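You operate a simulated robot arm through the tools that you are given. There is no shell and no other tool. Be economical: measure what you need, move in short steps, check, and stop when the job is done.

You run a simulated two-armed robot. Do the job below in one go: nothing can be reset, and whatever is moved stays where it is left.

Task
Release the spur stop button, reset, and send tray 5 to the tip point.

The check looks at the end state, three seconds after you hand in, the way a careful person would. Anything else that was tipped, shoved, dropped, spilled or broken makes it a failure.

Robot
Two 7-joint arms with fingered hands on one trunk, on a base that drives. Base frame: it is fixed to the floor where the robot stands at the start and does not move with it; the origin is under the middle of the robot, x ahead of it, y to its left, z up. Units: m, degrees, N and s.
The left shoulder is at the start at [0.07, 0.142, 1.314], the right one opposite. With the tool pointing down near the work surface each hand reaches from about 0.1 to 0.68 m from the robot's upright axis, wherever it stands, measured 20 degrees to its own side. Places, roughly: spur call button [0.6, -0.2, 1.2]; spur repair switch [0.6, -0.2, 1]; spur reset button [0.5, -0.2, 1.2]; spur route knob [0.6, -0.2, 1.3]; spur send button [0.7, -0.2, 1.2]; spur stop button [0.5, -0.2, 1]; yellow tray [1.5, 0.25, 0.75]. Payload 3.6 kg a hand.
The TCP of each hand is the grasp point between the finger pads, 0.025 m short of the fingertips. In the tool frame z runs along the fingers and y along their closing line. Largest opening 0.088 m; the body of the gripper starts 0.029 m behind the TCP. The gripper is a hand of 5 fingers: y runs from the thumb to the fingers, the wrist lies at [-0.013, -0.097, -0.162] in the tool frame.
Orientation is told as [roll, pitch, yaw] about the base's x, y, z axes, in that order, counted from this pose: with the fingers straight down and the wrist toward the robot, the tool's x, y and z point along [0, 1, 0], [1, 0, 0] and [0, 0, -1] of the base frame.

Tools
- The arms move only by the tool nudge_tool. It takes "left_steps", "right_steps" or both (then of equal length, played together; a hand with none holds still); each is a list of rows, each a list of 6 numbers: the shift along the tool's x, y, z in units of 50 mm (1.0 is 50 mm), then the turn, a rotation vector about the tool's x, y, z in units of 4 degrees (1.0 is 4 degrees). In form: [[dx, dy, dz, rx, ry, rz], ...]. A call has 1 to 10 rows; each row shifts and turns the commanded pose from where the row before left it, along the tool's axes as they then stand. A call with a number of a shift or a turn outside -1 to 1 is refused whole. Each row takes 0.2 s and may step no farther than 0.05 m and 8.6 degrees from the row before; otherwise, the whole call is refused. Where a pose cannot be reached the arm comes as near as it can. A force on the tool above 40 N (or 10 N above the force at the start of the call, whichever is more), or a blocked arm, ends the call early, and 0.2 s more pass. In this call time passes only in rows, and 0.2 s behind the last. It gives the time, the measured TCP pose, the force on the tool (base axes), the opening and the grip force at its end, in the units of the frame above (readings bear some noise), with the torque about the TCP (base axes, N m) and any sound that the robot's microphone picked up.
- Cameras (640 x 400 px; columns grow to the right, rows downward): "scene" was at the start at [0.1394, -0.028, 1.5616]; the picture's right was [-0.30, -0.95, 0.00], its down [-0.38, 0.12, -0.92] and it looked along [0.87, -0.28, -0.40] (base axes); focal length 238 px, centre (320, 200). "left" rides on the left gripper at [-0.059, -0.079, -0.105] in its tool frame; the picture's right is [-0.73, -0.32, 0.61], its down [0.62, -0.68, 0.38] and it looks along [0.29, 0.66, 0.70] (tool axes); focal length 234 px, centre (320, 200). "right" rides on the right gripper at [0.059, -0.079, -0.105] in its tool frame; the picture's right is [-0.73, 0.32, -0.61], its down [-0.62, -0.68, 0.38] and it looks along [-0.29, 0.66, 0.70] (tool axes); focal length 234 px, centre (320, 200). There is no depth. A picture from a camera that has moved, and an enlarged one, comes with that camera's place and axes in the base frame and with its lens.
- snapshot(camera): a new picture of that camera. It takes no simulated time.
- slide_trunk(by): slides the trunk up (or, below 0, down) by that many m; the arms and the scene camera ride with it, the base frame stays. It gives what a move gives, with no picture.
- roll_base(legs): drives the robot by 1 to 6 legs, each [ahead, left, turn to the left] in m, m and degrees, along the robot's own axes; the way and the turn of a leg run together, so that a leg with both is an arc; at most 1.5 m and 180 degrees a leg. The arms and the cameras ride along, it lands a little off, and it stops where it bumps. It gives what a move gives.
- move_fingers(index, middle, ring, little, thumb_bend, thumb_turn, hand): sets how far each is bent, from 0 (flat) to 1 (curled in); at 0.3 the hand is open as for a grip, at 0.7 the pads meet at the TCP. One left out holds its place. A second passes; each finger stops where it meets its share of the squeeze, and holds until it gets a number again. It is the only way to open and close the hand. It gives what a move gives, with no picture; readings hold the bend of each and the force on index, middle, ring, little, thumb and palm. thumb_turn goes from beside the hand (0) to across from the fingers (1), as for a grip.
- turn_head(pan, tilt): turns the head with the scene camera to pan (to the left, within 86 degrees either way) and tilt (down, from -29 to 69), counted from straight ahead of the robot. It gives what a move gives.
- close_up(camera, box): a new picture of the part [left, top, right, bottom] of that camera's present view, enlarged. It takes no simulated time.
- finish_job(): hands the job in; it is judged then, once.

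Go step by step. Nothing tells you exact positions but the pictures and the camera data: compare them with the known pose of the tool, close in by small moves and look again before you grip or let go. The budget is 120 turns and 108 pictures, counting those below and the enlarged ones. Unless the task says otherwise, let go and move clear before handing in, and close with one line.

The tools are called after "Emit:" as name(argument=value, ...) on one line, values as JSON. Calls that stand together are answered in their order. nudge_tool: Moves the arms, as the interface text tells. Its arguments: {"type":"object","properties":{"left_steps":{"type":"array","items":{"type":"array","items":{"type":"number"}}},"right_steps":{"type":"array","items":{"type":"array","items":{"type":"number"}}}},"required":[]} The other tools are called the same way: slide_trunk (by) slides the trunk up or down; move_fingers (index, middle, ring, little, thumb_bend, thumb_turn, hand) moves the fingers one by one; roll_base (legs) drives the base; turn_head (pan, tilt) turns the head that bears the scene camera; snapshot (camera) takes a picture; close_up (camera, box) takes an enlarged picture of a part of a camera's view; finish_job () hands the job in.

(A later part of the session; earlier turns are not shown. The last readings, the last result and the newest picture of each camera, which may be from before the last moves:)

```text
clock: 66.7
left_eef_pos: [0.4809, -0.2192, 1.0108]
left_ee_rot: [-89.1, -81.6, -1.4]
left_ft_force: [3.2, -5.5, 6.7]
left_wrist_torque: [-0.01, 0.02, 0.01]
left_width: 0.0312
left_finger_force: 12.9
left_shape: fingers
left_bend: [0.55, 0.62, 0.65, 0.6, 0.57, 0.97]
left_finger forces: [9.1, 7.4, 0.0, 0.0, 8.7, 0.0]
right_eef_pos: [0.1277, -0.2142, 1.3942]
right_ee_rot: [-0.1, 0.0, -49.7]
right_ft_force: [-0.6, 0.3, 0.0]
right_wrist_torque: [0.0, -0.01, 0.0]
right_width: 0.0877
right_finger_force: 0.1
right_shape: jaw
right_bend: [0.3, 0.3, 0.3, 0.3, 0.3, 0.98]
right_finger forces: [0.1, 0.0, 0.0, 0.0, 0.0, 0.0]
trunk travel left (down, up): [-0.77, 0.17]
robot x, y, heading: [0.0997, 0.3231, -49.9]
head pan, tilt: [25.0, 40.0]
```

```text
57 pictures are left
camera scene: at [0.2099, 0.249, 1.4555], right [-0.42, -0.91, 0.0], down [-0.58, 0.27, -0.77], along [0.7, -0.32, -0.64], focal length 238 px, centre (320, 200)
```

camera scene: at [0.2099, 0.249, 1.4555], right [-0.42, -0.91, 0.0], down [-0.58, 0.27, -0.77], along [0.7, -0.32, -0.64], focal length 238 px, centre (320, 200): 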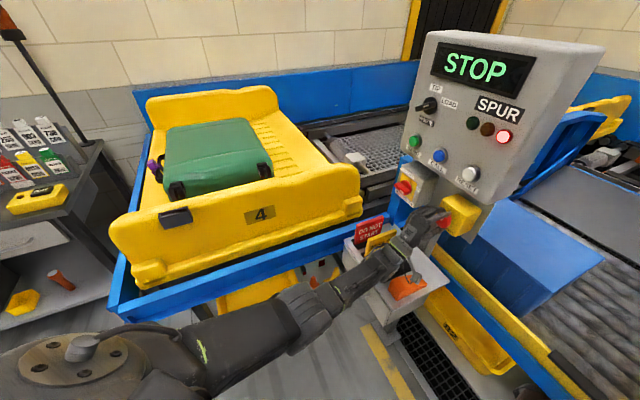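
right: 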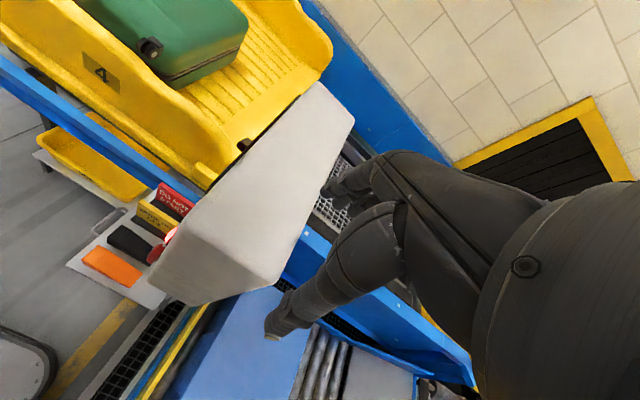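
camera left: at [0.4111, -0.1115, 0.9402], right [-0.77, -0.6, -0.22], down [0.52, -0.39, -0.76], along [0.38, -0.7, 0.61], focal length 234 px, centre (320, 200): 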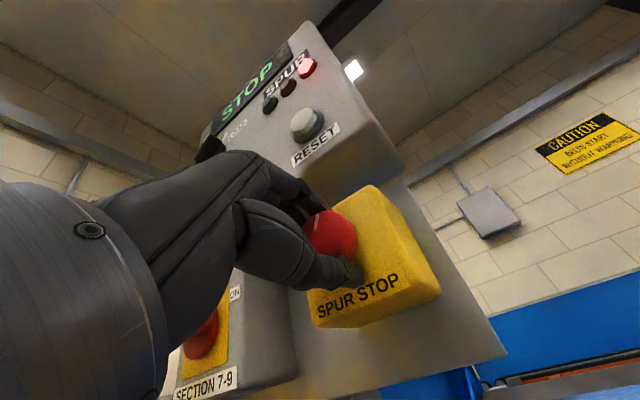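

The head appears to turn with the hand. Continue a bit further, then check.

Emit:
nudge_tool(left_steps=[[0, 0, 0, 0, 0, 1], [0, 0, 0, 0, 0, 1], [0, 0, 0, 0, 0, 1], [0, 0, 0, 0, 0, 1], [0, 0, 0, 0, 0, 1]])

Emit:
close_up(camera="left", box=[220, 130, 440, 330])

Emit:
close_up(camera="scene", box=[320, 10, 600, 300])

```text
clock: 67.9
left_eef_pos: [0.4793, -0.2179, 1.0102]
left_ee_rot: [89.6, -78.2, 180.0]
left_ft_force: [2.1, 2.6, 5.9]
left_wrist_torque: [0.01, 0.02, 0.02]
left_width: 0.0305
left_finger_force: 11.9
left_shape: fingers
left_bend: [0.55, 0.63, 0.65, 0.6, 0.58, 0.96]
left_finger forces: [7.7, 5.7, 0.0, 0.0, 9.1, 0.0]
right_eef_pos: [0.1277, -0.2116, 1.3955]
right_ee_rot: [0.0, -0.1, -49.7]
right_ft_force: [-0.3, 0.3, -0.1]
right_wrist_torque: [0.0, 0.0, 0.0]
right_width: 0.0879
right_finger_force: 0.0
right_shape: jaw
right_bend: [0.3, 0.3, 0.3, 0.3, 0.3, 0.98]
right_finger forces: [0.0, 0.1, 0.1, 0.0, 0.0, 0.0]
trunk travel left (down, up): [-0.77, 0.17]
robot x, y, heading: [0.0966, 0.3214, -49.9]
head pan, tilt: [25.0, 40.0]
```

```text
2.00 times, centred on (330, 230) of left
camera zoom: at [0.4392, -0.1104, 0.9207], right [-0.65, -0.6, -0.47], down [0.75, -0.39, -0.54], along [0.14, -0.7, 0.7], focal length 468 px, centre (300, 140)
```

zoom: 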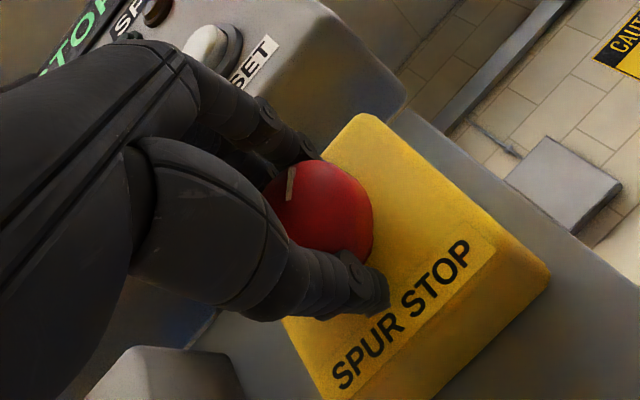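

```text
1.38 times, centred on (460, 155) of scene
camera zoom: at [0.2092, 0.2508, 1.4556], right [-0.42, -0.91, 0.0], down [-0.58, 0.27, -0.77], along [0.7, -0.32, -0.64], focal length 329 px, centre (127, 262)
```

zoom: 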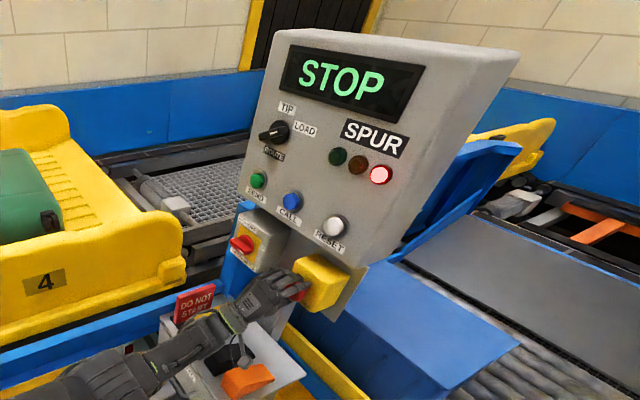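

The head has turned ~44° and the axial force changed sign (it may have popped). Open the fingers, back off and look.

Emit:
move_fingers(hand="left", index=0.3, middle=0.3, ring=0.3, little=0.3, thumb_bend=0.3)

Emit:
nudge_tool(left_steps=[[0, 0, -0.6, 0, 0, -1], [0, 0, -0.6, 0, 0, -1], [0, 0, -0.6, 0, 0, -1], [0, 0, -0.6, 0, 0, -1], [0, 0, 0, 0, 0, -1], [0, 0, 0, 0, 0, -1], [0, 0, 0, 0, 0, -1], [0, 0, 0, 0, 0, -1], [0, 0, 0, 0, 0, -1], [0, 0, 0, 0, 0, -1]])

Emit:
close_up(camera="scene", box=[320, 10, 600, 300])

Emit:
snapshot(camera="left")

```text
clock: 68.9
left_eef_pos: [0.48, -0.218, 1.0096]
left_ee_rot: [89.3, -78.2, -179.7]
left_ft_force: [-0.3, 0.3, 0.5]
left_wrist_torque: [0.02, 0.0, -0.03]
left_width: 0.0843
left_finger_force: 0.0
left_shape: fingers
left_bend: [0.3, 0.3, 0.3, 0.3, 0.3, 0.97]
left_finger forces: [0.0, 0.0, 0.0, 0.1, 0.0, 0.0]
right_eef_pos: [0.1277, -0.2131, 1.3954]
right_ee_rot: [0.1, 0.1, -49.8]
right_ft_force: [0.1, 0.7, 0.0]
right_wrist_torque: [-0.01, 0.0, 0.0]
right_width: 0.0877
right_finger_force: 0.1
right_shape: jaw
right_bend: [0.3, 0.3, 0.3, 0.3, 0.3, 0.98]
right_finger forces: [0.0, 0.0, 0.1, 0.0, 0.0, 0.0]
trunk travel left (down, up): [-0.77, 0.17]
robot x, y, heading: [0.1015, 0.3225, -49.6]
head pan, tilt: [25.0, 40.0]
```

```text
clock: 71.1
left_eef_pos: [0.4815, -0.0991, 1.0097]
left_ee_rot: [-89.7, -61.6, -0.7]
left_ft_force: [0.1, -0.3, 0.1]
left_wrist_torque: [-0.03, -0.01, 0.01]
left_width: 0.0846
left_finger_force: 0.1
left_shape: fingers
left_bend: [0.3, 0.3, 0.3, 0.3, 0.3, 0.97]
left_finger forces: [0.0, 0.0, 0.0, 0.0, 0.0, 0.0]
right_eef_pos: [0.1275, -0.2133, 1.3945]
right_ee_rot: [-0.1, -0.1, -49.8]
right_ft_force: [-0.4, -0.6, -0.4]
right_wrist_torque: [-0.02, -0.01, -0.03]
right_width: 0.0878
right_finger_force: 0.0
right_shape: jaw
right_bend: [0.3, 0.3, 0.3, 0.3, 0.3, 0.98]
right_finger forces: [0.1, 0.0, 0.0, 0.0, 0.0, 0.0]
trunk travel left (down, up): [-0.77, 0.17]
robot x, y, heading: [0.0959, 0.3246, -49.7]
head pan, tilt: [25.0, 40.0]
```

```text
1.38 times, centred on (460, 155) of scene
camera zoom: at [0.2092, 0.2497, 1.4556], right [-0.42, -0.91, 0.0], down [-0.58, 0.27, -0.77], along [0.7, -0.32, -0.64], focal length 329 px, centre (127, 262)
```

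zoom: 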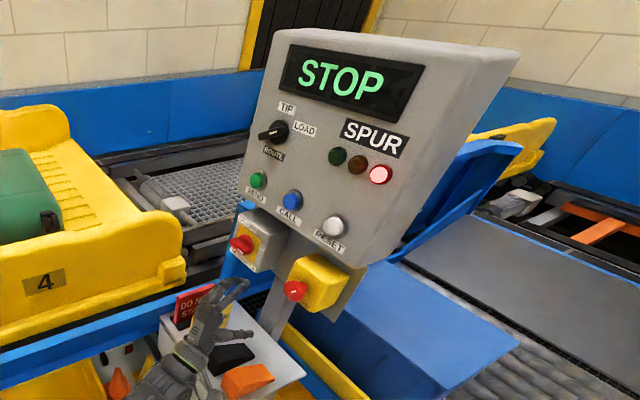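

```text
53 pictures are left
camera left: at [0.3924, 0.0096, 0.9683], right [-0.8, -0.6, 0.06], down [0.22, -0.38, -0.9], along [0.56, -0.7, 0.44], focal length 234 px, centre (320, 200)
```

left: 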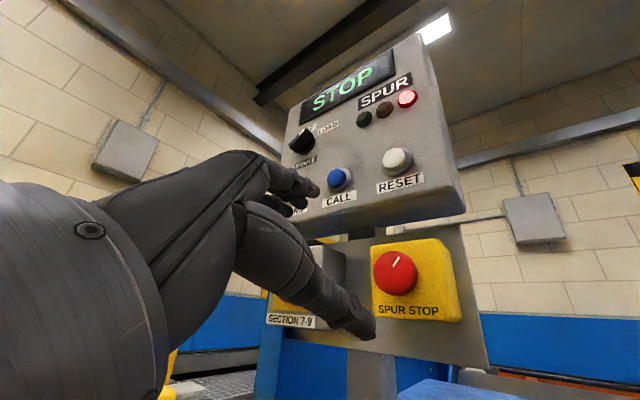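

The mark now sits turned clockwise and stays. Compare head protrusion with the earlier crop.

Emit:
close_up(camera="scene", box=[340, 130, 520, 300])

Emit:
close_up(camera="left", box=[350, 220, 480, 340])

```text
2.35 times, centred on (430, 215) of scene
camera zoom: at [0.2092, 0.2497, 1.4556], right [-0.42, -0.91, 0.0], down [-0.58, 0.27, -0.77], along [0.7, -0.32, -0.64], focal length 561 px, centre (61, 165)
```

zoom: 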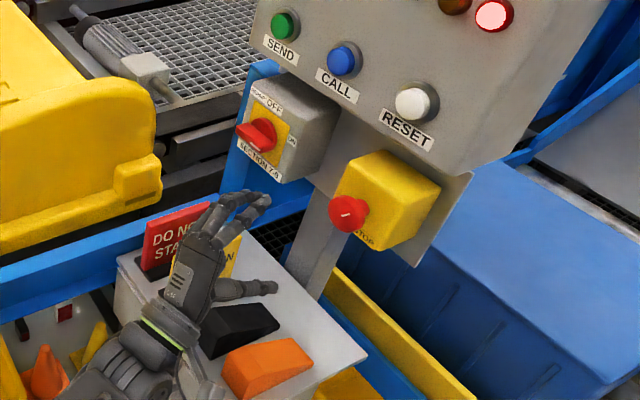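

```text
3.33 times, centred on (415, 280) of left
camera zoom: at [0.3924, 0.0096, 0.9683], right [-0.8, -0.6, 0.06], down [0.22, -0.38, -0.9], along [0.56, -0.7, 0.44], focal length 781 px, centre (3, -67)
```

zoom: 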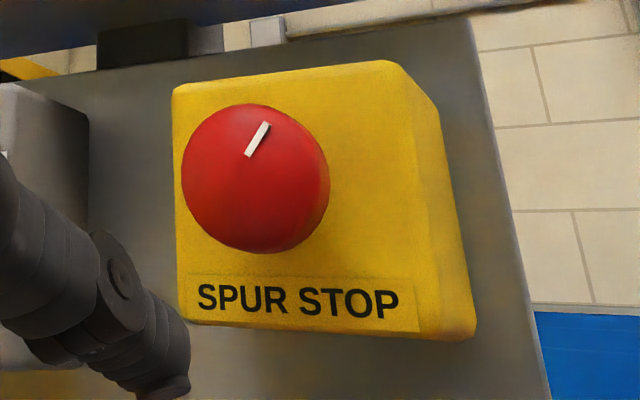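

The head moved outward a few mm and is turned: released. Now shape the hand to point with the index and raise it toward RESET.

Emit:
move_fingers(hand="left", index=0.1, middle=0.95, ring=0.95, little=0.95, thumb_bend=0.5, thumb_turn=0.3)

Emit:
nudge_tool(left_steps=[[-0.36, 0.7, -0.4, 0, 0, 0], [-0.36, 0.7, -0.4, 0, 0, 0], [-0.36, 0.7, 0, 0, 0, 0]])

Emit:
snapshot(camera="left")

Emit:
close_up(camera="scene", box=[320, 60, 520, 260])

```text
clock: 72.1
left_eef_pos: [0.4812, -0.098, 1.0098]
left_ee_rot: [-89.7, -61.7, -0.7]
left_ft_force: [0.6, 0.6, 0.2]
left_wrist_torque: [0.01, 0.01, -0.04]
left_width: 0.0989
left_finger_force: 0.1
left_shape: fingers
left_bend: [0.1, 0.95, 0.95, 0.95, 0.5, 0.3]
left_finger forces: [0.0, 0.0, 0.0, 0.1, 0.1, 0.0]
right_eef_pos: [0.1266, -0.2126, 1.3941]
right_ee_rot: [0.0, -0.1, -49.8]
right_ft_force: [0.3, 0.2, -0.1]
right_wrist_torque: [0.01, 0.01, 0.02]
right_width: 0.0876
right_finger_force: 0.1
right_shape: jaw
right_bend: [0.3, 0.3, 0.3, 0.3, 0.3, 0.98]
right_finger forces: [0.1, 0.0, 0.1, 0.0, 0.0, 0.0]
trunk travel left (down, up): [-0.77, 0.17]
robot x, y, heading: [0.0964, 0.3205, -49.8]
head pan, tilt: [25.0, 40.0]
```

```text
clock: 72.9
left_eef_pos: [0.4828, -0.0595, 1.1306]
left_ee_rot: [-89.5, -61.7, -0.9]
left_ft_force: [-0.6, 0.2, 0.6]
left_wrist_torque: [0.03, -0.04, 0.02]
left_width: 0.0986
left_finger_force: 0.1
left_shape: fingers
left_bend: [0.1, 0.95, 0.95, 0.95, 0.5, 0.3]
left_finger forces: [0.0, 0.0, 0.0, 0.0, 0.0, 0.1]
right_eef_pos: [0.1269, -0.2142, 1.3956]
right_ee_rot: [0.0, 0.0, -49.8]
right_ft_force: [0.3, -0.3, -1.0]
right_wrist_torque: [0.02, 0.02, 0.0]
right_width: 0.0875
right_finger_force: 0.1
right_shape: jaw
right_bend: [0.3, 0.3, 0.3, 0.3, 0.3, 0.98]
right_finger forces: [0.0, 0.0, 0.1, 0.0, 0.1, 0.0]
trunk travel left (down, up): [-0.77, 0.17]
robot x, y, heading: [0.0986, 0.3217, -50.0]
head pan, tilt: [25.0, 40.0]
```

```text
50 pictures are left
camera left: at [0.3946, 0.0474, 1.0881], right [-0.8, -0.6, 0.06], down [0.22, -0.38, -0.9], along [0.56, -0.7, 0.44], focal length 234 px, centre (320, 200)
```

left: 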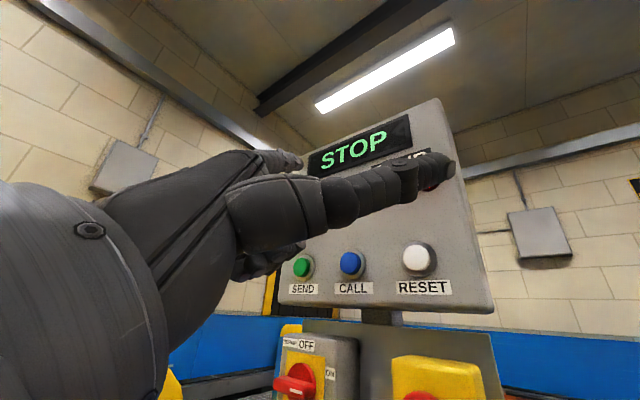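

```text
2.00 times, centred on (420, 160) of scene
camera zoom: at [0.2092, 0.2485, 1.4555], right [-0.42, -0.91, 0.0], down [-0.58, 0.27, -0.77], along [0.7, -0.32, -0.64], focal length 477 px, centre (120, 280)
```

zoom: 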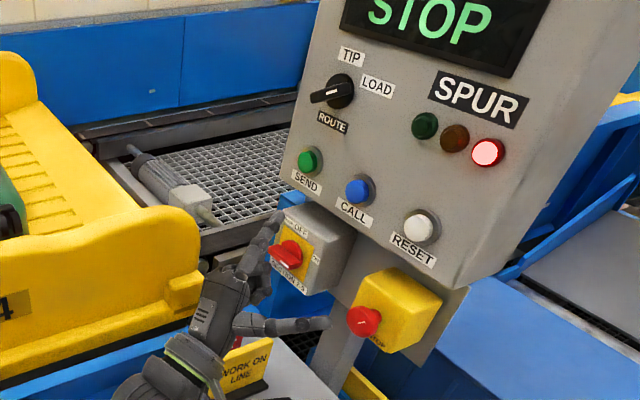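

The open-index shape leaves the thumb too far forward, so I'll instead form a pinched point (index and thumb meeting at the TCP) with the others curled.

Emit:
move_fingers(hand="left", index=0.68, middle=1.0, ring=1.0, little=1.0, thumb_bend=0.6, thumb_turn=1.0)

Emit:
close_up(camera="left", box=[160, 80, 480, 400])

Emit:
close_up(camera="scene", box=[340, 120, 500, 280])

```text
clock: 73.9
left_eef_pos: [0.4831, -0.0593, 1.131]
left_ee_rot: [-89.7, -61.6, -0.6]
left_ft_force: [0.0, -0.4, 0.6]
left_wrist_torque: [-0.02, 0.0, 0.01]
left_width: 0.0115
left_finger_force: 0.0
left_shape: fingers
left_bend: [0.68, 1.0, 1.0, 1.0, 0.6, 1.0]
left_finger forces: [0.0, 0.1, 0.1, 0.1, 0.0, 0.0]
right_eef_pos: [0.1262, -0.2126, 1.3946]
right_ee_rot: [0.0, -0.1, -49.8]
right_ft_force: [-0.7, -0.2, -0.3]
right_wrist_torque: [0.02, -0.03, -0.02]
right_width: 0.0876
right_finger_force: 0.1
right_shape: jaw
right_bend: [0.3, 0.3, 0.3, 0.3, 0.3, 0.98]
right_finger forces: [0.1, 0.0, 0.0, 0.1, 0.0, 0.1]
trunk travel left (down, up): [-0.77, 0.17]
robot x, y, heading: [0.0975, 0.3239, -49.5]
head pan, tilt: [25.0, 40.0]
```

```text
1.25 times, centred on (320, 240) of left
camera zoom: at [0.3949, 0.0481, 1.0879], right [-0.8, -0.6, 0.06], down [0.22, -0.38, -0.9], along [0.56, -0.7, 0.44], focal length 293 px, centre (320, 150)
```

zoom: 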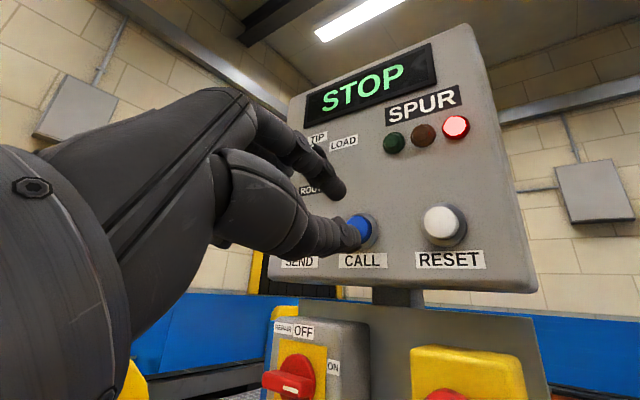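

```text
2.50 times, centred on (420, 200) of scene
camera zoom: at [0.2095, 0.2496, 1.4555], right [-0.42, -0.91, 0.0], down [-0.58, 0.27, -0.77], along [0.7, -0.32, -0.64], focal length 596 px, centre (70, 200)
```

zoom: 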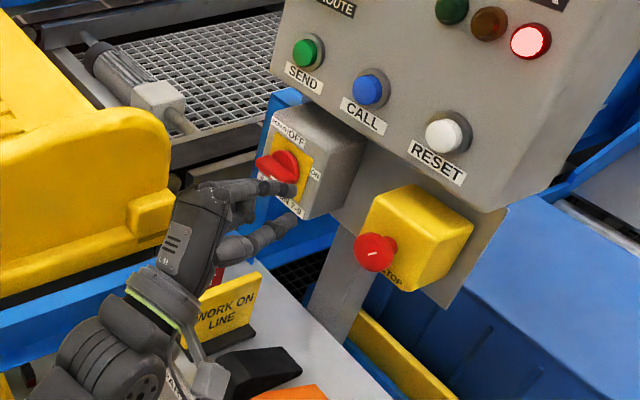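

The pinched point works, tips ≈30 mm ahead of the TCP. Line up with RESET (0.475, -0.2425, 1.158) and come close.

Emit:
move_fingers(hand="left", thumb_bend=0.66)

Emit:
nudge_tool(left_steps=[[-0.43, 0.42, 0, 0, 0, 0], [0, 0, 0.8, 0, 0, 0], [0, 0, 0.8, 0, 0, 0], [0, 0, 0.7, 0, 0, 0]])

Emit:
close_up(camera="left", box=[240, 140, 440, 340])

Emit:
close_up(camera="scene", box=[380, 100, 540, 260])

```text
clock: 74.9
left_eef_pos: [0.4825, -0.0602, 1.1297]
left_ee_rot: [-89.6, -61.8, -0.8]
left_ft_force: [-0.6, 0.8, -0.4]
left_wrist_torque: [-0.03, 0.0, 0.0]
left_width: 0.0052
left_finger_force: 0.1
left_shape: fingers
left_bend: [0.68, 1.0, 1.0, 1.0, 0.66, 1.0]
left_finger forces: [0.0, 0.1, 0.0, 0.1, 0.0, 0.0]
right_eef_pos: [0.128, -0.2124, 1.3946]
right_ee_rot: [0.0, -0.1, -49.8]
right_ft_force: [-0.7, -0.7, 0.0]
right_wrist_torque: [-0.01, 0.01, 0.0]
right_width: 0.0877
right_finger_force: 0.1
right_shape: jaw
right_bend: [0.3, 0.3, 0.3, 0.3, 0.3, 0.98]
right_finger forces: [0.0, 0.1, 0.0, 0.0, 0.0, 0.1]
trunk travel left (down, up): [-0.77, 0.17]
robot x, y, heading: [0.1007, 0.3211, -49.7]
head pan, tilt: [25.0, 40.0]
```

```text
clock: 75.9
left_eef_pos: [0.471, -0.1759, 1.1571]
left_ee_rot: [-89.6, -61.7, -0.8]
left_ft_force: [0.5, -0.3, -0.2]
left_wrist_torque: [0.02, 0.02, -0.01]
left_width: 0.0052
left_finger_force: 0.0
left_shape: fingers
left_bend: [0.68, 1.0, 1.0, 1.0, 0.66, 1.0]
left_finger forces: [0.0, 0.0, 0.0, 0.0, 0.0, 0.1]
right_eef_pos: [0.1265, -0.2136, 1.3936]
right_ee_rot: [0.1, 0.1, -49.8]
right_ft_force: [0.0, -0.6, -0.5]
right_wrist_torque: [-0.01, 0.0, 0.01]
right_width: 0.0874
right_finger_force: 0.0
right_shape: jaw
right_bend: [0.3, 0.3, 0.3, 0.3, 0.3, 0.98]
right_finger forces: [0.0, 0.0, 0.0, 0.0, 0.1, 0.0]
trunk travel left (down, up): [-0.77, 0.17]
robot x, y, heading: [0.1002, 0.3247, -49.4]
head pan, tilt: [25.0, 40.0]
```

```text
2.00 times, centred on (340, 240) of left
camera zoom: at [0.3832, -0.0697, 1.1147], right [-0.8, -0.6, 0.06], down [0.22, -0.38, -0.9], along [0.56, -0.7, 0.44], focal length 468 px, centre (280, 120)
```

zoom: 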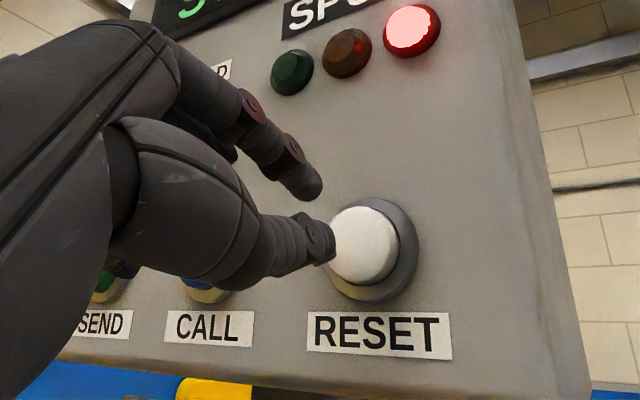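

```text
2.50 times, centred on (460, 180) of scene
camera zoom: at [0.2092, 0.2486, 1.4555], right [-0.42, -0.91, 0.0], down [-0.58, 0.27, -0.77], along [0.7, -0.32, -0.64], focal length 596 px, centre (-30, 250)
```

zoom: 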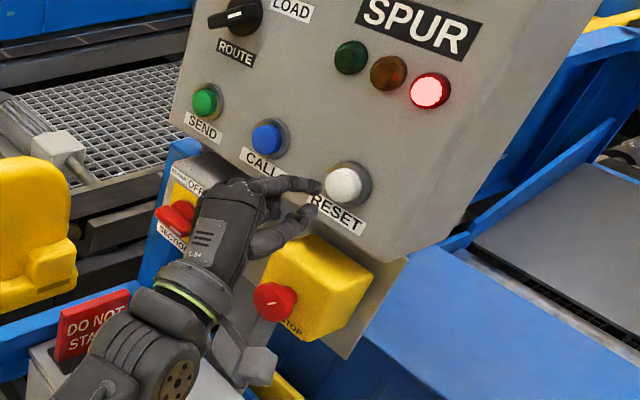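

Well aligned. Press: ~36 mm to contact then a few mm more.

Emit:
nudge_tool(left_steps=[[0.05, 0.02, 0.3, 0, 0, 0], [0, 0, 0.3, 0, 0, 0], [0, 0, 0.15, 0, 0, 0], [0, 0, 0.1, 0, 0, 0]])

Emit:
close_up(camera="scene", box=[340, 20, 580, 260])

```text
clock: 76.9
left_eef_pos: [0.4753, -0.2156, 1.1576]
left_ee_rot: [-89.8, -61.7, -0.7]
left_ft_force: [-0.9, 3.0, -0.7]
left_wrist_torque: [0.05, -0.02, -0.03]
left_width: 0.0052
left_finger_force: 1.5
left_shape: fingers
left_bend: [0.68, 1.0, 1.0, 1.0, 0.66, 1.0]
left_finger forces: [0.0, 0.1, 0.0, 0.1, 2.7, 0.1]
right_eef_pos: [0.1262, -0.2115, 1.3957]
right_ee_rot: [-0.1, -0.1, -49.9]
right_ft_force: [-0.2, -0.2, 0.3]
right_wrist_torque: [-0.02, -0.02, 0.0]
right_width: 0.0876
right_finger_force: 0.2
right_shape: jaw
right_bend: [0.3, 0.3, 0.3, 0.3, 0.3, 0.98]
right_finger forces: [0.1, 0.0, 0.1, 0.1, 0.1, 0.0]
trunk travel left (down, up): [-0.77, 0.17]
robot x, y, heading: [0.0996, 0.324, -49.8]
head pan, tilt: [25.0, 40.0]
heard: click
```

```text
1.67 times, centred on (460, 140) of scene
camera zoom: at [0.2093, 0.2504, 1.4556], right [-0.42, -0.91, 0.0], down [-0.58, 0.27, -0.77], along [0.7, -0.32, -0.64], focal length 397 px, centre (87, 300)
```

zoom: 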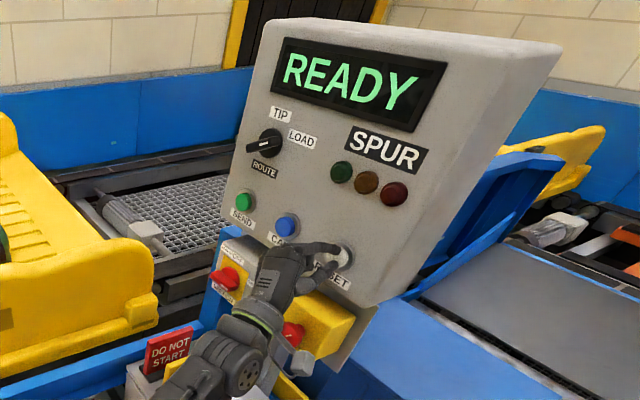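

READY is shown. Next: turn the route knob from LOAD to TIP. I back off and move in front of the knob, aligning the pinch across the handle.

Emit:
nudge_tool(left_steps=[[0, 0, -0.8, 0, 0, 0], [0, 0, -0.8, 0, 0, 0], [0, 0, -0.6, 0, 0, 0], [0.38, 0.66, 0, 0, 0, 0], [0.38, 0.66, 0, 0, 0, 0], [0.38, 0.66, 0, 0, 0, 0], [0.38, 0.66, 0, 0, 0, 0], [0.38, 0.66, 0, 0, 0, 0], [0, 0, 0, 0, 0, -1], [0, 0, 0, 0, 0, -1]])

Emit:
nudge_tool(left_steps=[[0, 0, 0, 0, 0, -1], [0, 0, 0, 0, 0, -0.75]])

Emit:
move_fingers(hand="left", index=0.5, thumb_bend=0.45)

Emit:
snapshot(camera="left")

Emit:
close_up(camera="scene", box=[340, 20, 540, 220])

```text
clock: 79.1
left_eef_pos: [0.6393, -0.1086, 1.2568]
left_ee_rot: [-89.7, -53.7, -0.7]
left_ft_force: [0.0, 0.7, 0.3]
left_wrist_torque: [-0.02, 0.0, 0.05]
left_width: 0.0053
left_finger_force: 0.0
left_shape: fingers
left_bend: [0.68, 1.0, 1.0, 1.0, 0.66, 1.0]
left_finger forces: [0.0, 0.1, 0.1, 0.0, 0.0, 0.0]
right_eef_pos: [0.1267, -0.2138, 1.3936]
right_ee_rot: [0.0, -0.1, -49.9]
right_ft_force: [0.2, 0.1, -0.6]
right_wrist_torque: [0.0, 0.0, 0.01]
right_width: 0.0877
right_finger_force: 0.1
right_shape: jaw
right_bend: [0.3, 0.3, 0.3, 0.3, 0.3, 0.98]
right_finger forces: [0.1, 0.1, 0.0, 0.1, 0.0, 0.1]
trunk travel left (down, up): [-0.77, 0.17]
robot x, y, heading: [0.1015, 0.3221, -49.4]
head pan, tilt: [25.0, 40.0]
```

```text
clock: 79.7
left_eef_pos: [0.6391, -0.1088, 1.2572]
left_ee_rot: [-89.8, -46.7, -0.7]
left_ft_force: [0.2, -0.1, -0.3]
left_wrist_torque: [-0.02, 0.0, -0.01]
left_width: 0.0049
left_finger_force: 0.1
left_shape: fingers
left_bend: [0.68, 1.0, 1.0, 1.0, 0.66, 1.0]
left_finger forces: [0.0, 0.0, 0.0, 0.0, 0.1, 0.0]
right_eef_pos: [0.1271, -0.2136, 1.3945]
right_ee_rot: [0.0, -0.1, -49.8]
right_ft_force: [-0.1, 0.0, 0.0]
right_wrist_torque: [-0.02, 0.0, -0.03]
right_width: 0.0876
right_finger_force: 0.1
right_shape: jaw
right_bend: [0.3, 0.3, 0.3, 0.3, 0.3, 0.98]
right_finger forces: [0.0, 0.1, 0.0, 0.1, 0.0, 0.1]
trunk travel left (down, up): [-0.77, 0.17]
robot x, y, heading: [0.0978, 0.3234, -49.9]
head pan, tilt: [25.0, 40.0]
```

```text
clock: 80.7
left_eef_pos: [0.6394, -0.109, 1.2572]
left_ee_rot: [-89.7, -46.7, -0.6]
left_ft_force: [0.4, -0.2, -0.2]
left_wrist_torque: [-0.01, 0.01, 0.03]
left_width: 0.0465
left_finger_force: 0.1
left_shape: fingers
left_bend: [0.5, 1.0, 1.0, 1.0, 0.45, 0.99]
left_finger forces: [0.0, 0.0, 0.0, 0.0, 0.0, 0.0]
right_eef_pos: [0.1265, -0.2141, 1.3961]
right_ee_rot: [0.0, -0.1, -49.8]
right_ft_force: [-0.2, 0.1, 0.4]
right_wrist_torque: [0.0, -0.02, -0.02]
right_width: 0.0878
right_finger_force: 0.1
right_shape: jaw
right_bend: [0.3, 0.3, 0.3, 0.3, 0.3, 0.98]
right_finger forces: [0.0, 0.0, 0.0, 0.1, 0.0, 0.1]
trunk travel left (down, up): [-0.77, 0.17]
robot x, y, heading: [0.1, 0.3222, -49.9]
head pan, tilt: [25.0, 40.0]
```

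```text
43 pictures are left
camera left: at [0.5428, -0.0002, 1.2392], right [-0.75, -0.6, 0.26], down [-0.02, -0.38, -0.92], along [0.66, -0.7, 0.28], focal length 234 px, centre (320, 200)
```

left: 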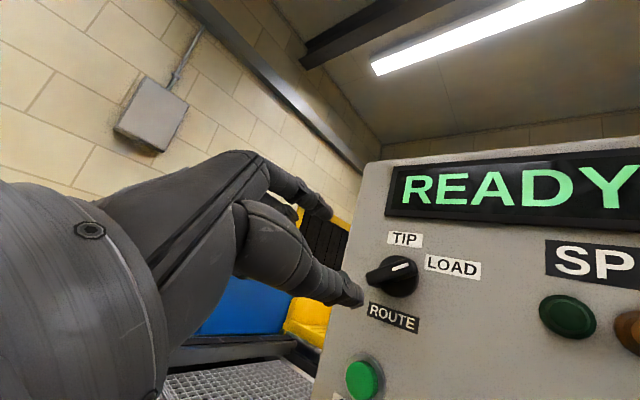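

```text
2.00 times, centred on (440, 120) of scene
camera zoom: at [0.2094, 0.2495, 1.4555], right [-0.42, -0.91, 0.0], down [-0.58, 0.27, -0.77], along [0.7, -0.32, -0.64], focal length 477 px, centre (80, 360)
```

zoom: 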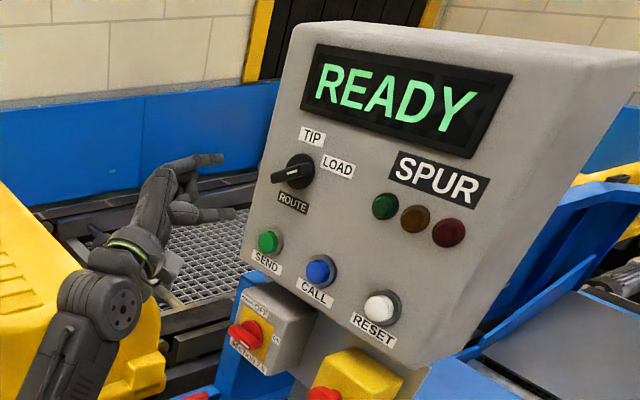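

Handle measured ~27° above horizontal toward LOAD; TIP is straight up (~60° counter-clockwise). I re-align the pinch across it (pitch -62) and move in with the fingers opened.

Emit:
nudge_tool(left_steps=[[0, 0, 0, 0, 0, 1], [0, 0, 0, 0, 0, 1], [0, 0, 0, 0, 0, 1], [0, 0, 0, 0, 0, 0.8], [0.06, 0.07, 0, 0, 0, 0], [0, 0, 0.7, 0, 0, 0], [0, 0, 0.5, 0, 0, 0]])

Emit:
snapshot(camera="left")

Emit:
close_up(camera="scene", box=[380, 40, 500, 160])

```text
clock: 82.3
left_eef_pos: [0.643, -0.1701, 1.2584]
left_ee_rot: [-89.6, -61.9, -0.8]
left_ft_force: [0.5, 0.2, -1.0]
left_wrist_torque: [0.0, 0.02, -0.03]
left_width: 0.0462
left_finger_force: 0.0
left_shape: fingers
left_bend: [0.5, 1.0, 1.0, 1.0, 0.45, 0.99]
left_finger forces: [0.0, 0.0, 0.1, 0.0, 0.0, 0.0]
right_eef_pos: [0.127, -0.2138, 1.3945]
right_ee_rot: [0.0, 0.1, -49.7]
right_ft_force: [0.1, -1.0, -0.1]
right_wrist_torque: [0.02, -0.01, 0.02]
right_width: 0.0879
right_finger_force: 0.1
right_shape: jaw
right_bend: [0.3, 0.3, 0.3, 0.3, 0.3, 0.98]
right_finger forces: [0.1, 0.1, 0.0, 0.1, 0.0, 0.0]
trunk travel left (down, up): [-0.77, 0.17]
robot x, y, heading: [0.0962, 0.3226, -49.6]
head pan, tilt: [25.0, 40.0]
```

```text
41 pictures are left
camera left: at [0.5541, -0.0617, 1.2169], right [-0.8, -0.6, 0.06], down [0.23, -0.38, -0.9], along [0.56, -0.7, 0.44], focal length 234 px, centre (320, 200)
```

left: 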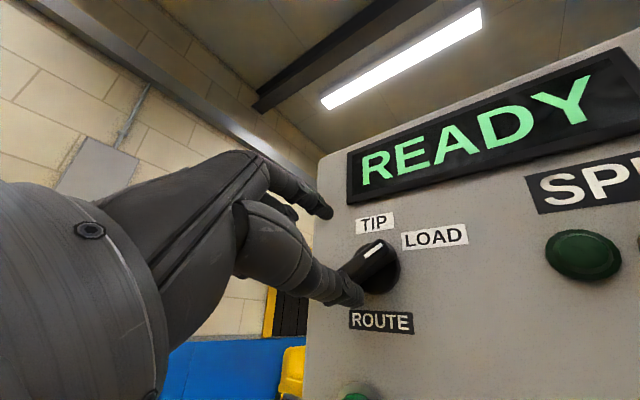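

```text
3.33 times, centred on (440, 100) of scene
camera zoom: at [0.2093, 0.2485, 1.4555], right [-0.42, -0.91, 0.0], down [-0.58, 0.27, -0.77], along [0.7, -0.32, -0.64], focal length 794 px, centre (-80, 533)
```

zoom: 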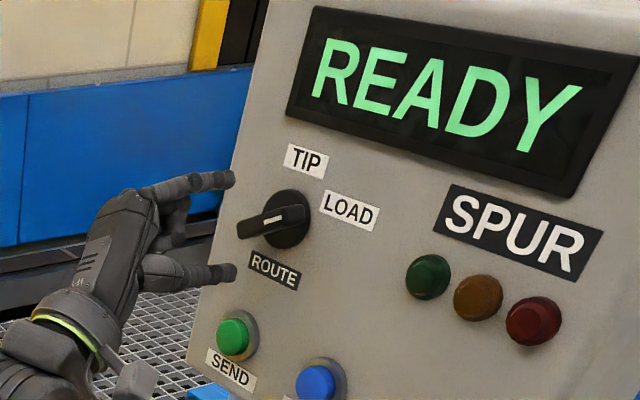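

Index above, thumb below the handle. Advance 44 mm and pinch.

Emit:
nudge_tool(left_steps=[[0, 0, 0.45, 0, 0, 0], [0, 0, 0.4, 0, 0, 0]])

Emit:
move_fingers(hand="left", index=0.7, thumb_bend=0.7)

Emit:
snapshot(camera="left")

Emit:
close_up(camera="scene", box=[380, 40, 500, 160])

```text
clock: 82.9
left_eef_pos: [0.6407, -0.2101, 1.2597]
left_ee_rot: [-89.6, -61.9, -0.9]
left_ft_force: [-0.3, -0.9, 0.2]
left_wrist_torque: [-0.01, -0.01, -0.03]
left_width: 0.0465
left_finger_force: 0.0
left_shape: fingers
left_bend: [0.5, 1.0, 1.0, 1.0, 0.45, 0.99]
left_finger forces: [0.0, 0.0, 0.0, 0.0, 0.0, 0.1]
right_eef_pos: [0.1277, -0.2136, 1.3949]
right_ee_rot: [0.1, 0.0, -49.8]
right_ft_force: [0.3, -0.1, -0.4]
right_wrist_torque: [-0.01, 0.03, 0.0]
right_width: 0.0876
right_finger_force: 0.1
right_shape: jaw
right_bend: [0.3, 0.3, 0.3, 0.3, 0.3, 0.98]
right_finger forces: [0.0, 0.0, 0.0, 0.0, 0.1, 0.0]
trunk travel left (down, up): [-0.77, 0.17]
robot x, y, heading: [0.1004, 0.3255, -49.8]
head pan, tilt: [25.0, 40.0]
```

```text
clock: 83.9
left_eef_pos: [0.6412, -0.2084, 1.2584]
left_ee_rot: [-89.6, -62.0, -0.8]
left_ft_force: [-2.9, 0.1, -4.7]
left_wrist_torque: [0.1, 0.02, -0.07]
left_width: 0.0087
left_finger_force: 3.7
left_shape: fingers
left_bend: [0.69, 1.0, 1.0, 1.0, 0.63, 1.0]
left_finger forces: [0.9, 0.0, 0.0, 0.0, 5.9, 0.0]
right_eef_pos: [0.1266, -0.2129, 1.3937]
right_ee_rot: [0.0, -0.2, -49.7]
right_ft_force: [-0.2, 0.2, 0.3]
right_wrist_torque: [-0.01, -0.01, 0.0]
right_width: 0.0879
right_finger_force: 0.0
right_shape: jaw
right_bend: [0.3, 0.3, 0.3, 0.3, 0.3, 0.98]
right_finger forces: [0.0, 0.0, 0.0, 0.1, 0.0, 0.0]
trunk travel left (down, up): [-0.77, 0.17]
robot x, y, heading: [0.0975, 0.3262, -49.5]
head pan, tilt: [25.0, 40.0]
```

```text
39 pictures are left
camera left: at [0.5532, -0.1021, 1.217], right [-0.8, -0.6, 0.06], down [0.23, -0.38, -0.9], along [0.56, -0.7, 0.44], focal length 234 px, centre (320, 200)
```

left: 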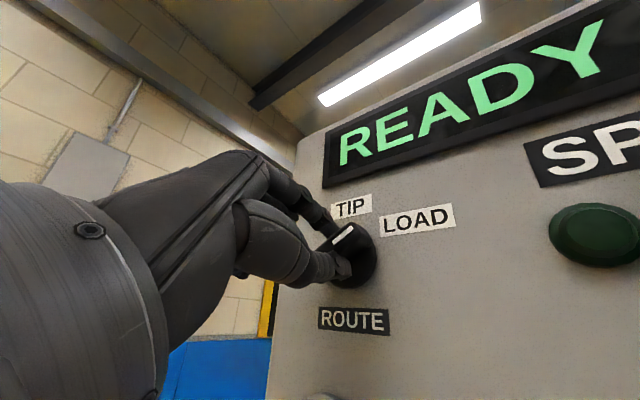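

```text
3.33 times, centred on (440, 100) of scene
camera zoom: at [0.2093, 0.2494, 1.4555], right [-0.42, -0.91, 0.0], down [-0.58, 0.27, -0.77], along [0.7, -0.32, -0.64], focal length 794 px, centre (-80, 533)
```

zoom: 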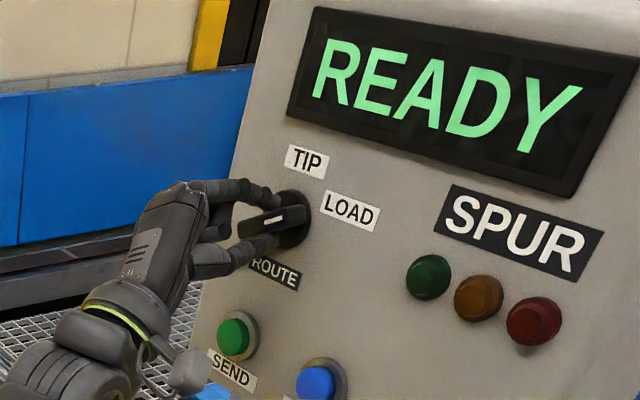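

Handle is pinched. Turn counter-clockwise (negative about tool z).

Emit:
move_fingers(hand="left", index=0.76, thumb_bend=0.72)

Emit:
nudge_tool(left_steps=[[0, 0, 0, 0, 0, -1], [0, 0, 0, 0, 0, -1], [0, 0, 0, 0, 0, -1], [0, 0, 0, 0, 0, -1], [0, 0, 0, 0, 0, -1], [0, 0, 0, 0, 0, -1], [0, 0, 0, 0, 0, -1], [0, 0, 0, 0, 0, -1]])

Emit:
close_up(camera="scene", box=[380, 40, 500, 160])

```text
clock: 84.9
left_eef_pos: [0.6421, -0.2112, 1.2607]
left_ee_rot: [-89.6, -61.9, -0.8]
left_ft_force: [-1.6, -2.1, -0.8]
left_wrist_torque: [0.1, 0.04, 0.0]
left_width: 0.0078
left_finger_force: 6.6
left_shape: fingers
left_bend: [0.74, 1.0, 1.0, 1.0, 0.63, 1.0]
left_finger forces: [6.2, 0.0, 0.0, 0.0, 7.4, 0.0]
right_eef_pos: [0.1273, -0.2143, 1.3949]
right_ee_rot: [0.1, -0.1, -49.8]
right_ft_force: [0.2, -0.8, 0.7]
right_wrist_torque: [0.0, 0.01, 0.01]
right_width: 0.0878
right_finger_force: 0.0
right_shape: jaw
right_bend: [0.3, 0.3, 0.3, 0.3, 0.3, 0.98]
right_finger forces: [0.0, 0.0, 0.1, 0.0, 0.0, 0.1]
trunk travel left (down, up): [-0.77, 0.17]
robot x, y, heading: [0.0997, 0.3242, -49.8]
head pan, tilt: [25.0, 40.0]
```

```text
clock: 86.7
left_eef_pos: [0.6419, -0.211, 1.2584]
left_ee_rot: [-89.8, -29.9, -0.6]
left_ft_force: [-2.0, -0.9, -0.6]
left_wrist_torque: [0.06, -0.02, -0.04]
left_width: 0.0071
left_finger_force: 7.6
left_shape: fingers
left_bend: [0.75, 1.0, 1.0, 1.0, 0.64, 1.0]
left_finger forces: [6.6, 0.0, 0.0, 0.0, 8.4, 0.0]
right_eef_pos: [0.1271, -0.2144, 1.3943]
right_ee_rot: [0.0, 0.0, -49.8]
right_ft_force: [0.6, 0.1, -0.1]
right_wrist_torque: [0.01, 0.0, -0.02]
right_width: 0.0878
right_finger_force: 0.0
right_shape: jaw
right_bend: [0.3, 0.3, 0.3, 0.3, 0.3, 0.98]
right_finger forces: [0.0, 0.0, 0.0, 0.0, 0.1, 0.0]
trunk travel left (down, up): [-0.77, 0.17]
robot x, y, heading: [0.099, 0.3228, -49.6]
head pan, tilt: [25.0, 40.0]
```

```text
3.33 times, centred on (440, 100) of scene
camera zoom: at [0.2086, 0.2487, 1.4555], right [-0.42, -0.91, 0.0], down [-0.58, 0.27, -0.77], along [0.7, -0.32, -0.64], focal length 794 px, centre (-80, 533)
```

zoom: 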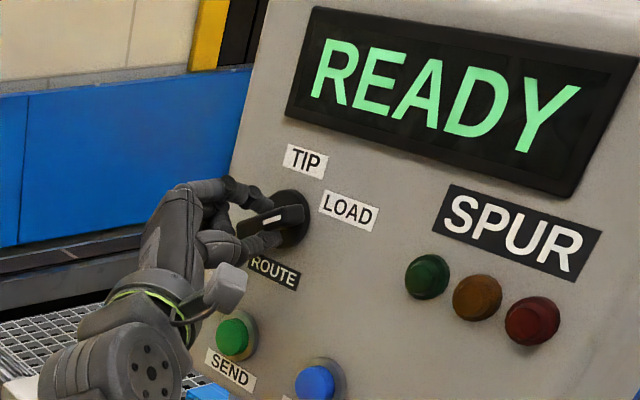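

The pads only pivoted on the handle. I'll instead push the handle's LOAD-side end up from below with the closed fingertips. Release, back off, re-form the point.

Emit:
move_fingers(hand="left", index=0.5, thumb_bend=0.45)

Emit:
nudge_tool(left_steps=[[0, 0, -0.6, 0, 0, 0], [0, 0, -0.6, 0, 0, 0], [0, 0, 0, 0, 0, 1], [0, 0, 0, 0, 0, 1], [0, 0, 0, 0, 0, 1], [0, 0, 0, 0, 0, 1], [0, 0, 0, 0, 0, 1], [0, 0, 0, 0, 0, 1], [0, 0, 0, 0, 0, 1], [0, 0, 0, 0, 0, 1]])

Emit:
move_fingers(hand="left", index=0.7, thumb_bend=0.68)

Emit:
close_up(camera="left", box=[240, 120, 480, 320])

Emit:
close_up(camera="scene", box=[380, 40, 500, 160])

```text
clock: 87.7
left_eef_pos: [0.6432, -0.2112, 1.2582]
left_ee_rot: [-89.8, -29.9, -0.6]
left_ft_force: [0.3, 0.7, -0.3]
left_wrist_torque: [-0.02, 0.01, 0.0]
left_width: 0.0461
left_finger_force: 0.1
left_shape: fingers
left_bend: [0.5, 1.0, 1.0, 1.0, 0.45, 0.99]
left_finger forces: [0.0, 0.0, 0.0, 0.1, 0.0, 0.0]
right_eef_pos: [0.1276, -0.212, 1.3935]
right_ee_rot: [0.0, -0.1, -49.8]
right_ft_force: [-0.1, -0.7, -0.1]
right_wrist_torque: [-0.02, 0.0, -0.01]
right_width: 0.0877
right_finger_force: 0.1
right_shape: jaw
right_bend: [0.3, 0.3, 0.3, 0.3, 0.3, 0.98]
right_finger forces: [0.0, 0.0, 0.0, 0.0, 0.1, 0.1]
trunk travel left (down, up): [-0.77, 0.17]
robot x, y, heading: [0.0992, 0.3239, -49.8]
head pan, tilt: [25.0, 40.0]
```

```text
clock: 89.9
left_eef_pos: [0.6426, -0.1506, 1.259]
left_ee_rot: [-89.7, -61.9, -0.6]
left_ft_force: [0.6, 0.3, 0.3]
left_wrist_torque: [0.0, 0.01, -0.01]
left_width: 0.0468
left_finger_force: 0.2
left_shape: fingers
left_bend: [0.5, 1.0, 1.0, 1.0, 0.45, 0.99]
left_finger forces: [0.0, 0.1, 0.0, 0.0, 0.0, 0.0]
right_eef_pos: [0.1284, -0.2131, 1.3948]
right_ee_rot: [0.0, -0.1, -49.8]
right_ft_force: [0.2, 0.4, -0.1]
right_wrist_torque: [0.03, -0.04, -0.01]
right_width: 0.0877
right_finger_force: 0.1
right_shape: jaw
right_bend: [0.3, 0.3, 0.3, 0.3, 0.3, 0.98]
right_finger forces: [0.0, 0.1, 0.0, 0.1, 0.0, 0.1]
trunk travel left (down, up): [-0.77, 0.17]
robot x, y, heading: [0.0942, 0.3259, -49.7]
head pan, tilt: [25.0, 40.0]
```

```text
clock: 90.9
left_eef_pos: [0.6425, -0.1514, 1.2584]
left_ee_rot: [-89.7, -61.9, -0.7]
left_ft_force: [0.0, -0.1, 0.0]
left_wrist_torque: [-0.02, 0.02, 0.01]
left_width: 0.0012
left_finger_force: 0.1
left_shape: fingers
left_bend: [0.7, 1.0, 1.0, 1.0, 0.68, 1.0]
left_finger forces: [0.0, 0.1, 0.0, 0.1, 0.0, 0.0]
right_eef_pos: [0.1276, -0.2133, 1.3951]
right_ee_rot: [0.0, 0.0, -49.7]
right_ft_force: [-0.4, -0.6, -0.5]
right_wrist_torque: [0.0, 0.02, 0.01]
right_width: 0.0879
right_finger_force: 0.1
right_shape: jaw
right_bend: [0.3, 0.3, 0.3, 0.3, 0.3, 0.98]
right_finger forces: [0.1, 0.1, 0.0, 0.0, 0.0, 0.1]
trunk travel left (down, up): [-0.77, 0.17]
robot x, y, heading: [0.0988, 0.325, -49.8]
head pan, tilt: [25.0, 40.0]
```

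```text
2.00 times, centred on (360, 220) of left
camera zoom: at [0.5545, -0.0432, 1.2161], right [-0.8, -0.6, 0.06], down [0.23, -0.38, -0.9], along [0.56, -0.7, 0.44], focal length 468 px, centre (240, 160)
```

zoom: 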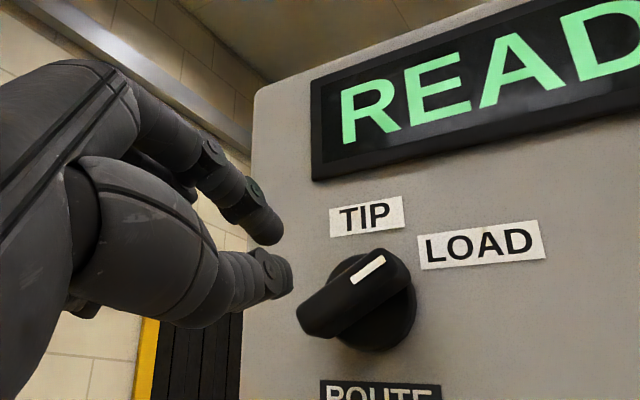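

```text
3.33 times, centred on (440, 100) of scene
camera zoom: at [0.2095, 0.2495, 1.4555], right [-0.42, -0.91, 0.0], down [-0.58, 0.27, -0.77], along [0.7, -0.32, -0.64], focal length 794 px, centre (-80, 533)
```

zoom: 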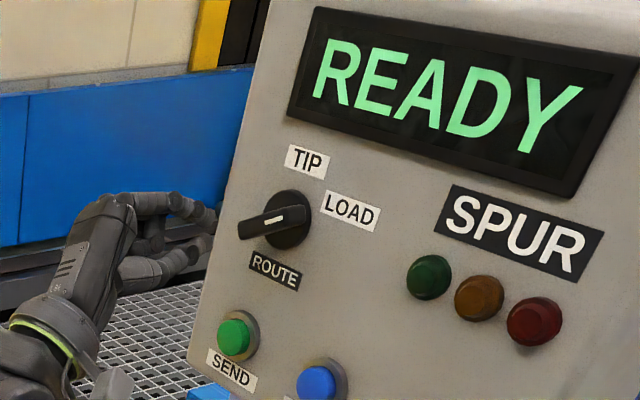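

Fingertip index is ~10 mm above the TCP line, and the handle's LOAD end is at (0.618, 1.264). I place the tips just below-right of that end.

Emit:
nudge_tool(left_steps=[[-0.4, -0.8, 0, 0, 0, 0], [0, 0, 0.6, 0, 0, 0], [0, 0, 0.54, 0, 0, 0]])

Emit:
close_up(camera="left", box=[220, 120, 460, 320])

Emit:
close_up(camera="scene", box=[380, 40, 500, 160])

```text
clock: 91.7
left_eef_pos: [0.6077, -0.2095, 1.2317]
left_ee_rot: [-89.6, -61.9, -0.9]
left_ft_force: [-0.1, 0.5, 0.7]
left_wrist_torque: [0.0, -0.01, 0.01]
left_width: 0.0008
left_finger_force: 0.2
left_shape: fingers
left_bend: [0.7, 1.0, 1.0, 1.0, 0.68, 1.0]
left_finger forces: [0.1, 0.1, 0.0, 0.0, 0.1, 0.0]
right_eef_pos: [0.1278, -0.2141, 1.3937]
right_ee_rot: [0.0, 0.0, -49.8]
right_ft_force: [0.1, -0.6, 0.2]
right_wrist_torque: [-0.02, 0.03, 0.02]
right_width: 0.0878
right_finger_force: 0.0
right_shape: jaw
right_bend: [0.3, 0.3, 0.3, 0.3, 0.3, 0.98]
right_finger forces: [0.1, 0.1, 0.1, 0.0, 0.1, 0.1]
trunk travel left (down, up): [-0.77, 0.17]
robot x, y, heading: [0.1038, 0.3199, -49.8]
head pan, tilt: [25.0, 40.0]
```

```text
2.00 times, centred on (340, 220) of left
camera zoom: at [0.5195, -0.1008, 1.1903], right [-0.8, -0.6, 0.06], down [0.23, -0.38, -0.9], along [0.56, -0.7, 0.44], focal length 468 px, centre (280, 160)
```

zoom: 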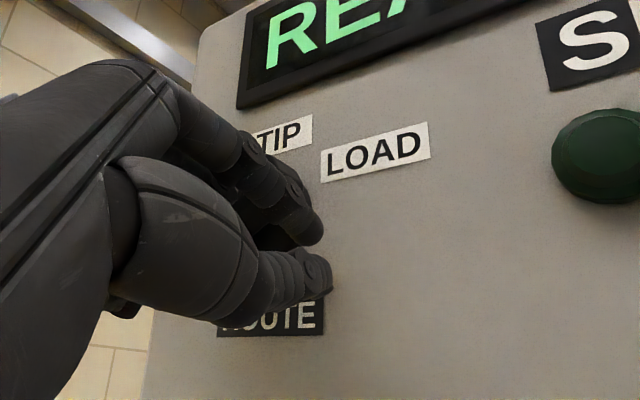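

```text
3.33 times, centred on (440, 100) of scene
camera zoom: at [0.2098, 0.2484, 1.4554], right [-0.42, -0.91, 0.0], down [-0.58, 0.27, -0.77], along [0.7, -0.32, -0.64], focal length 794 px, centre (-80, 533)
```

zoom: 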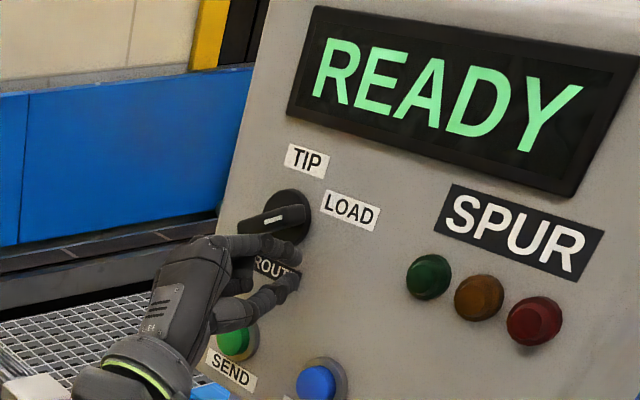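

Tips are positioned just under the handle's LOAD end. Sweep up and around.

Emit:
nudge_tool(left_steps=[[-0.126, 0.234, 0, 0, 0, 0], [-0.058, 0.15, 0, 0, 0, 0], [0.014, 0.144, 0, 0, 0, 0], [0.06, 0.122, 0, 0, 0, 0], [0.088, 0.07, 0, 0, 0, 0]])

Emit:
close_up(camera="scene", box=[380, 40, 500, 160])

Emit:
close_up(camera="left", box=[220, 120, 460, 320])

```text
clock: 92.9
left_eef_pos: [0.6206, -0.2082, 1.2663]
left_ee_rot: [-89.8, -62.1, -0.7]
left_ft_force: [-3.6, 0.0, 1.6]
left_wrist_torque: [0.03, -0.04, -0.06]
left_width: 0.0014
left_finger_force: 2.4
left_shape: fingers
left_bend: [0.7, 1.0, 1.0, 1.0, 0.67, 1.0]
left_finger forces: [2.8, 0.0, 0.0, 0.0, 1.1, 0.0]
right_eef_pos: [0.1251, -0.2125, 1.3956]
right_ee_rot: [0.1, -0.1, -49.8]
right_ft_force: [-0.9, -0.7, 0.1]
right_wrist_torque: [0.04, 0.01, -0.05]
right_width: 0.0877
right_finger_force: 0.1
right_shape: jaw
right_bend: [0.3, 0.3, 0.3, 0.3, 0.3, 0.98]
right_finger forces: [0.0, 0.0, 0.0, 0.0, 0.1, 0.0]
trunk travel left (down, up): [-0.77, 0.17]
robot x, y, heading: [0.0978, 0.3229, -49.9]
head pan, tilt: [25.0, 40.0]
```

```text
3.33 times, centred on (440, 100) of scene
camera zoom: at [0.2071, 0.2498, 1.4558], right [-0.42, -0.91, 0.0], down [-0.58, 0.27, -0.77], along [0.7, -0.32, -0.64], focal length 794 px, centre (-80, 533)
```

zoom: 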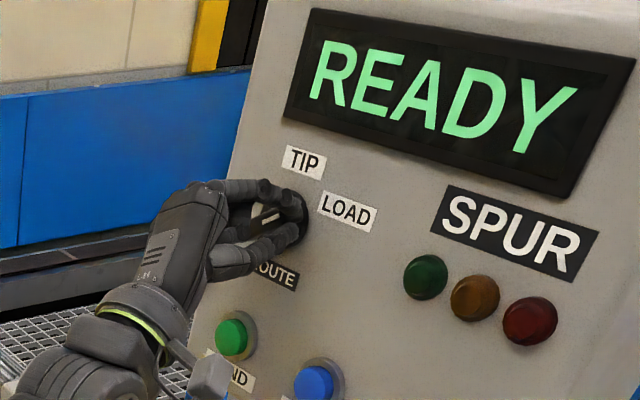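

```text
2.00 times, centred on (340, 220) of left
camera zoom: at [0.5319, -0.0999, 1.2234], right [-0.8, -0.6, 0.06], down [0.23, -0.38, -0.9], along [0.56, -0.7, 0.44], focal length 468 px, centre (280, 160)
```

zoom: 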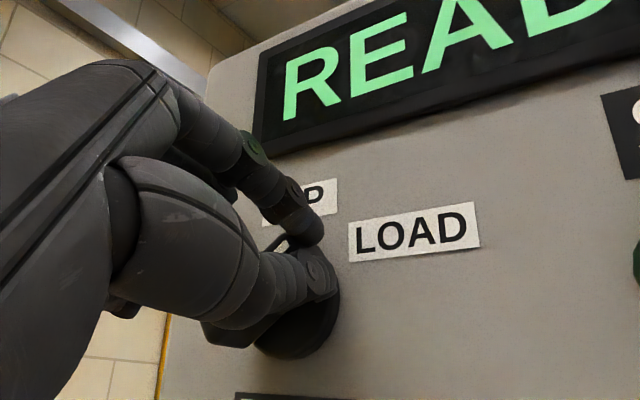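

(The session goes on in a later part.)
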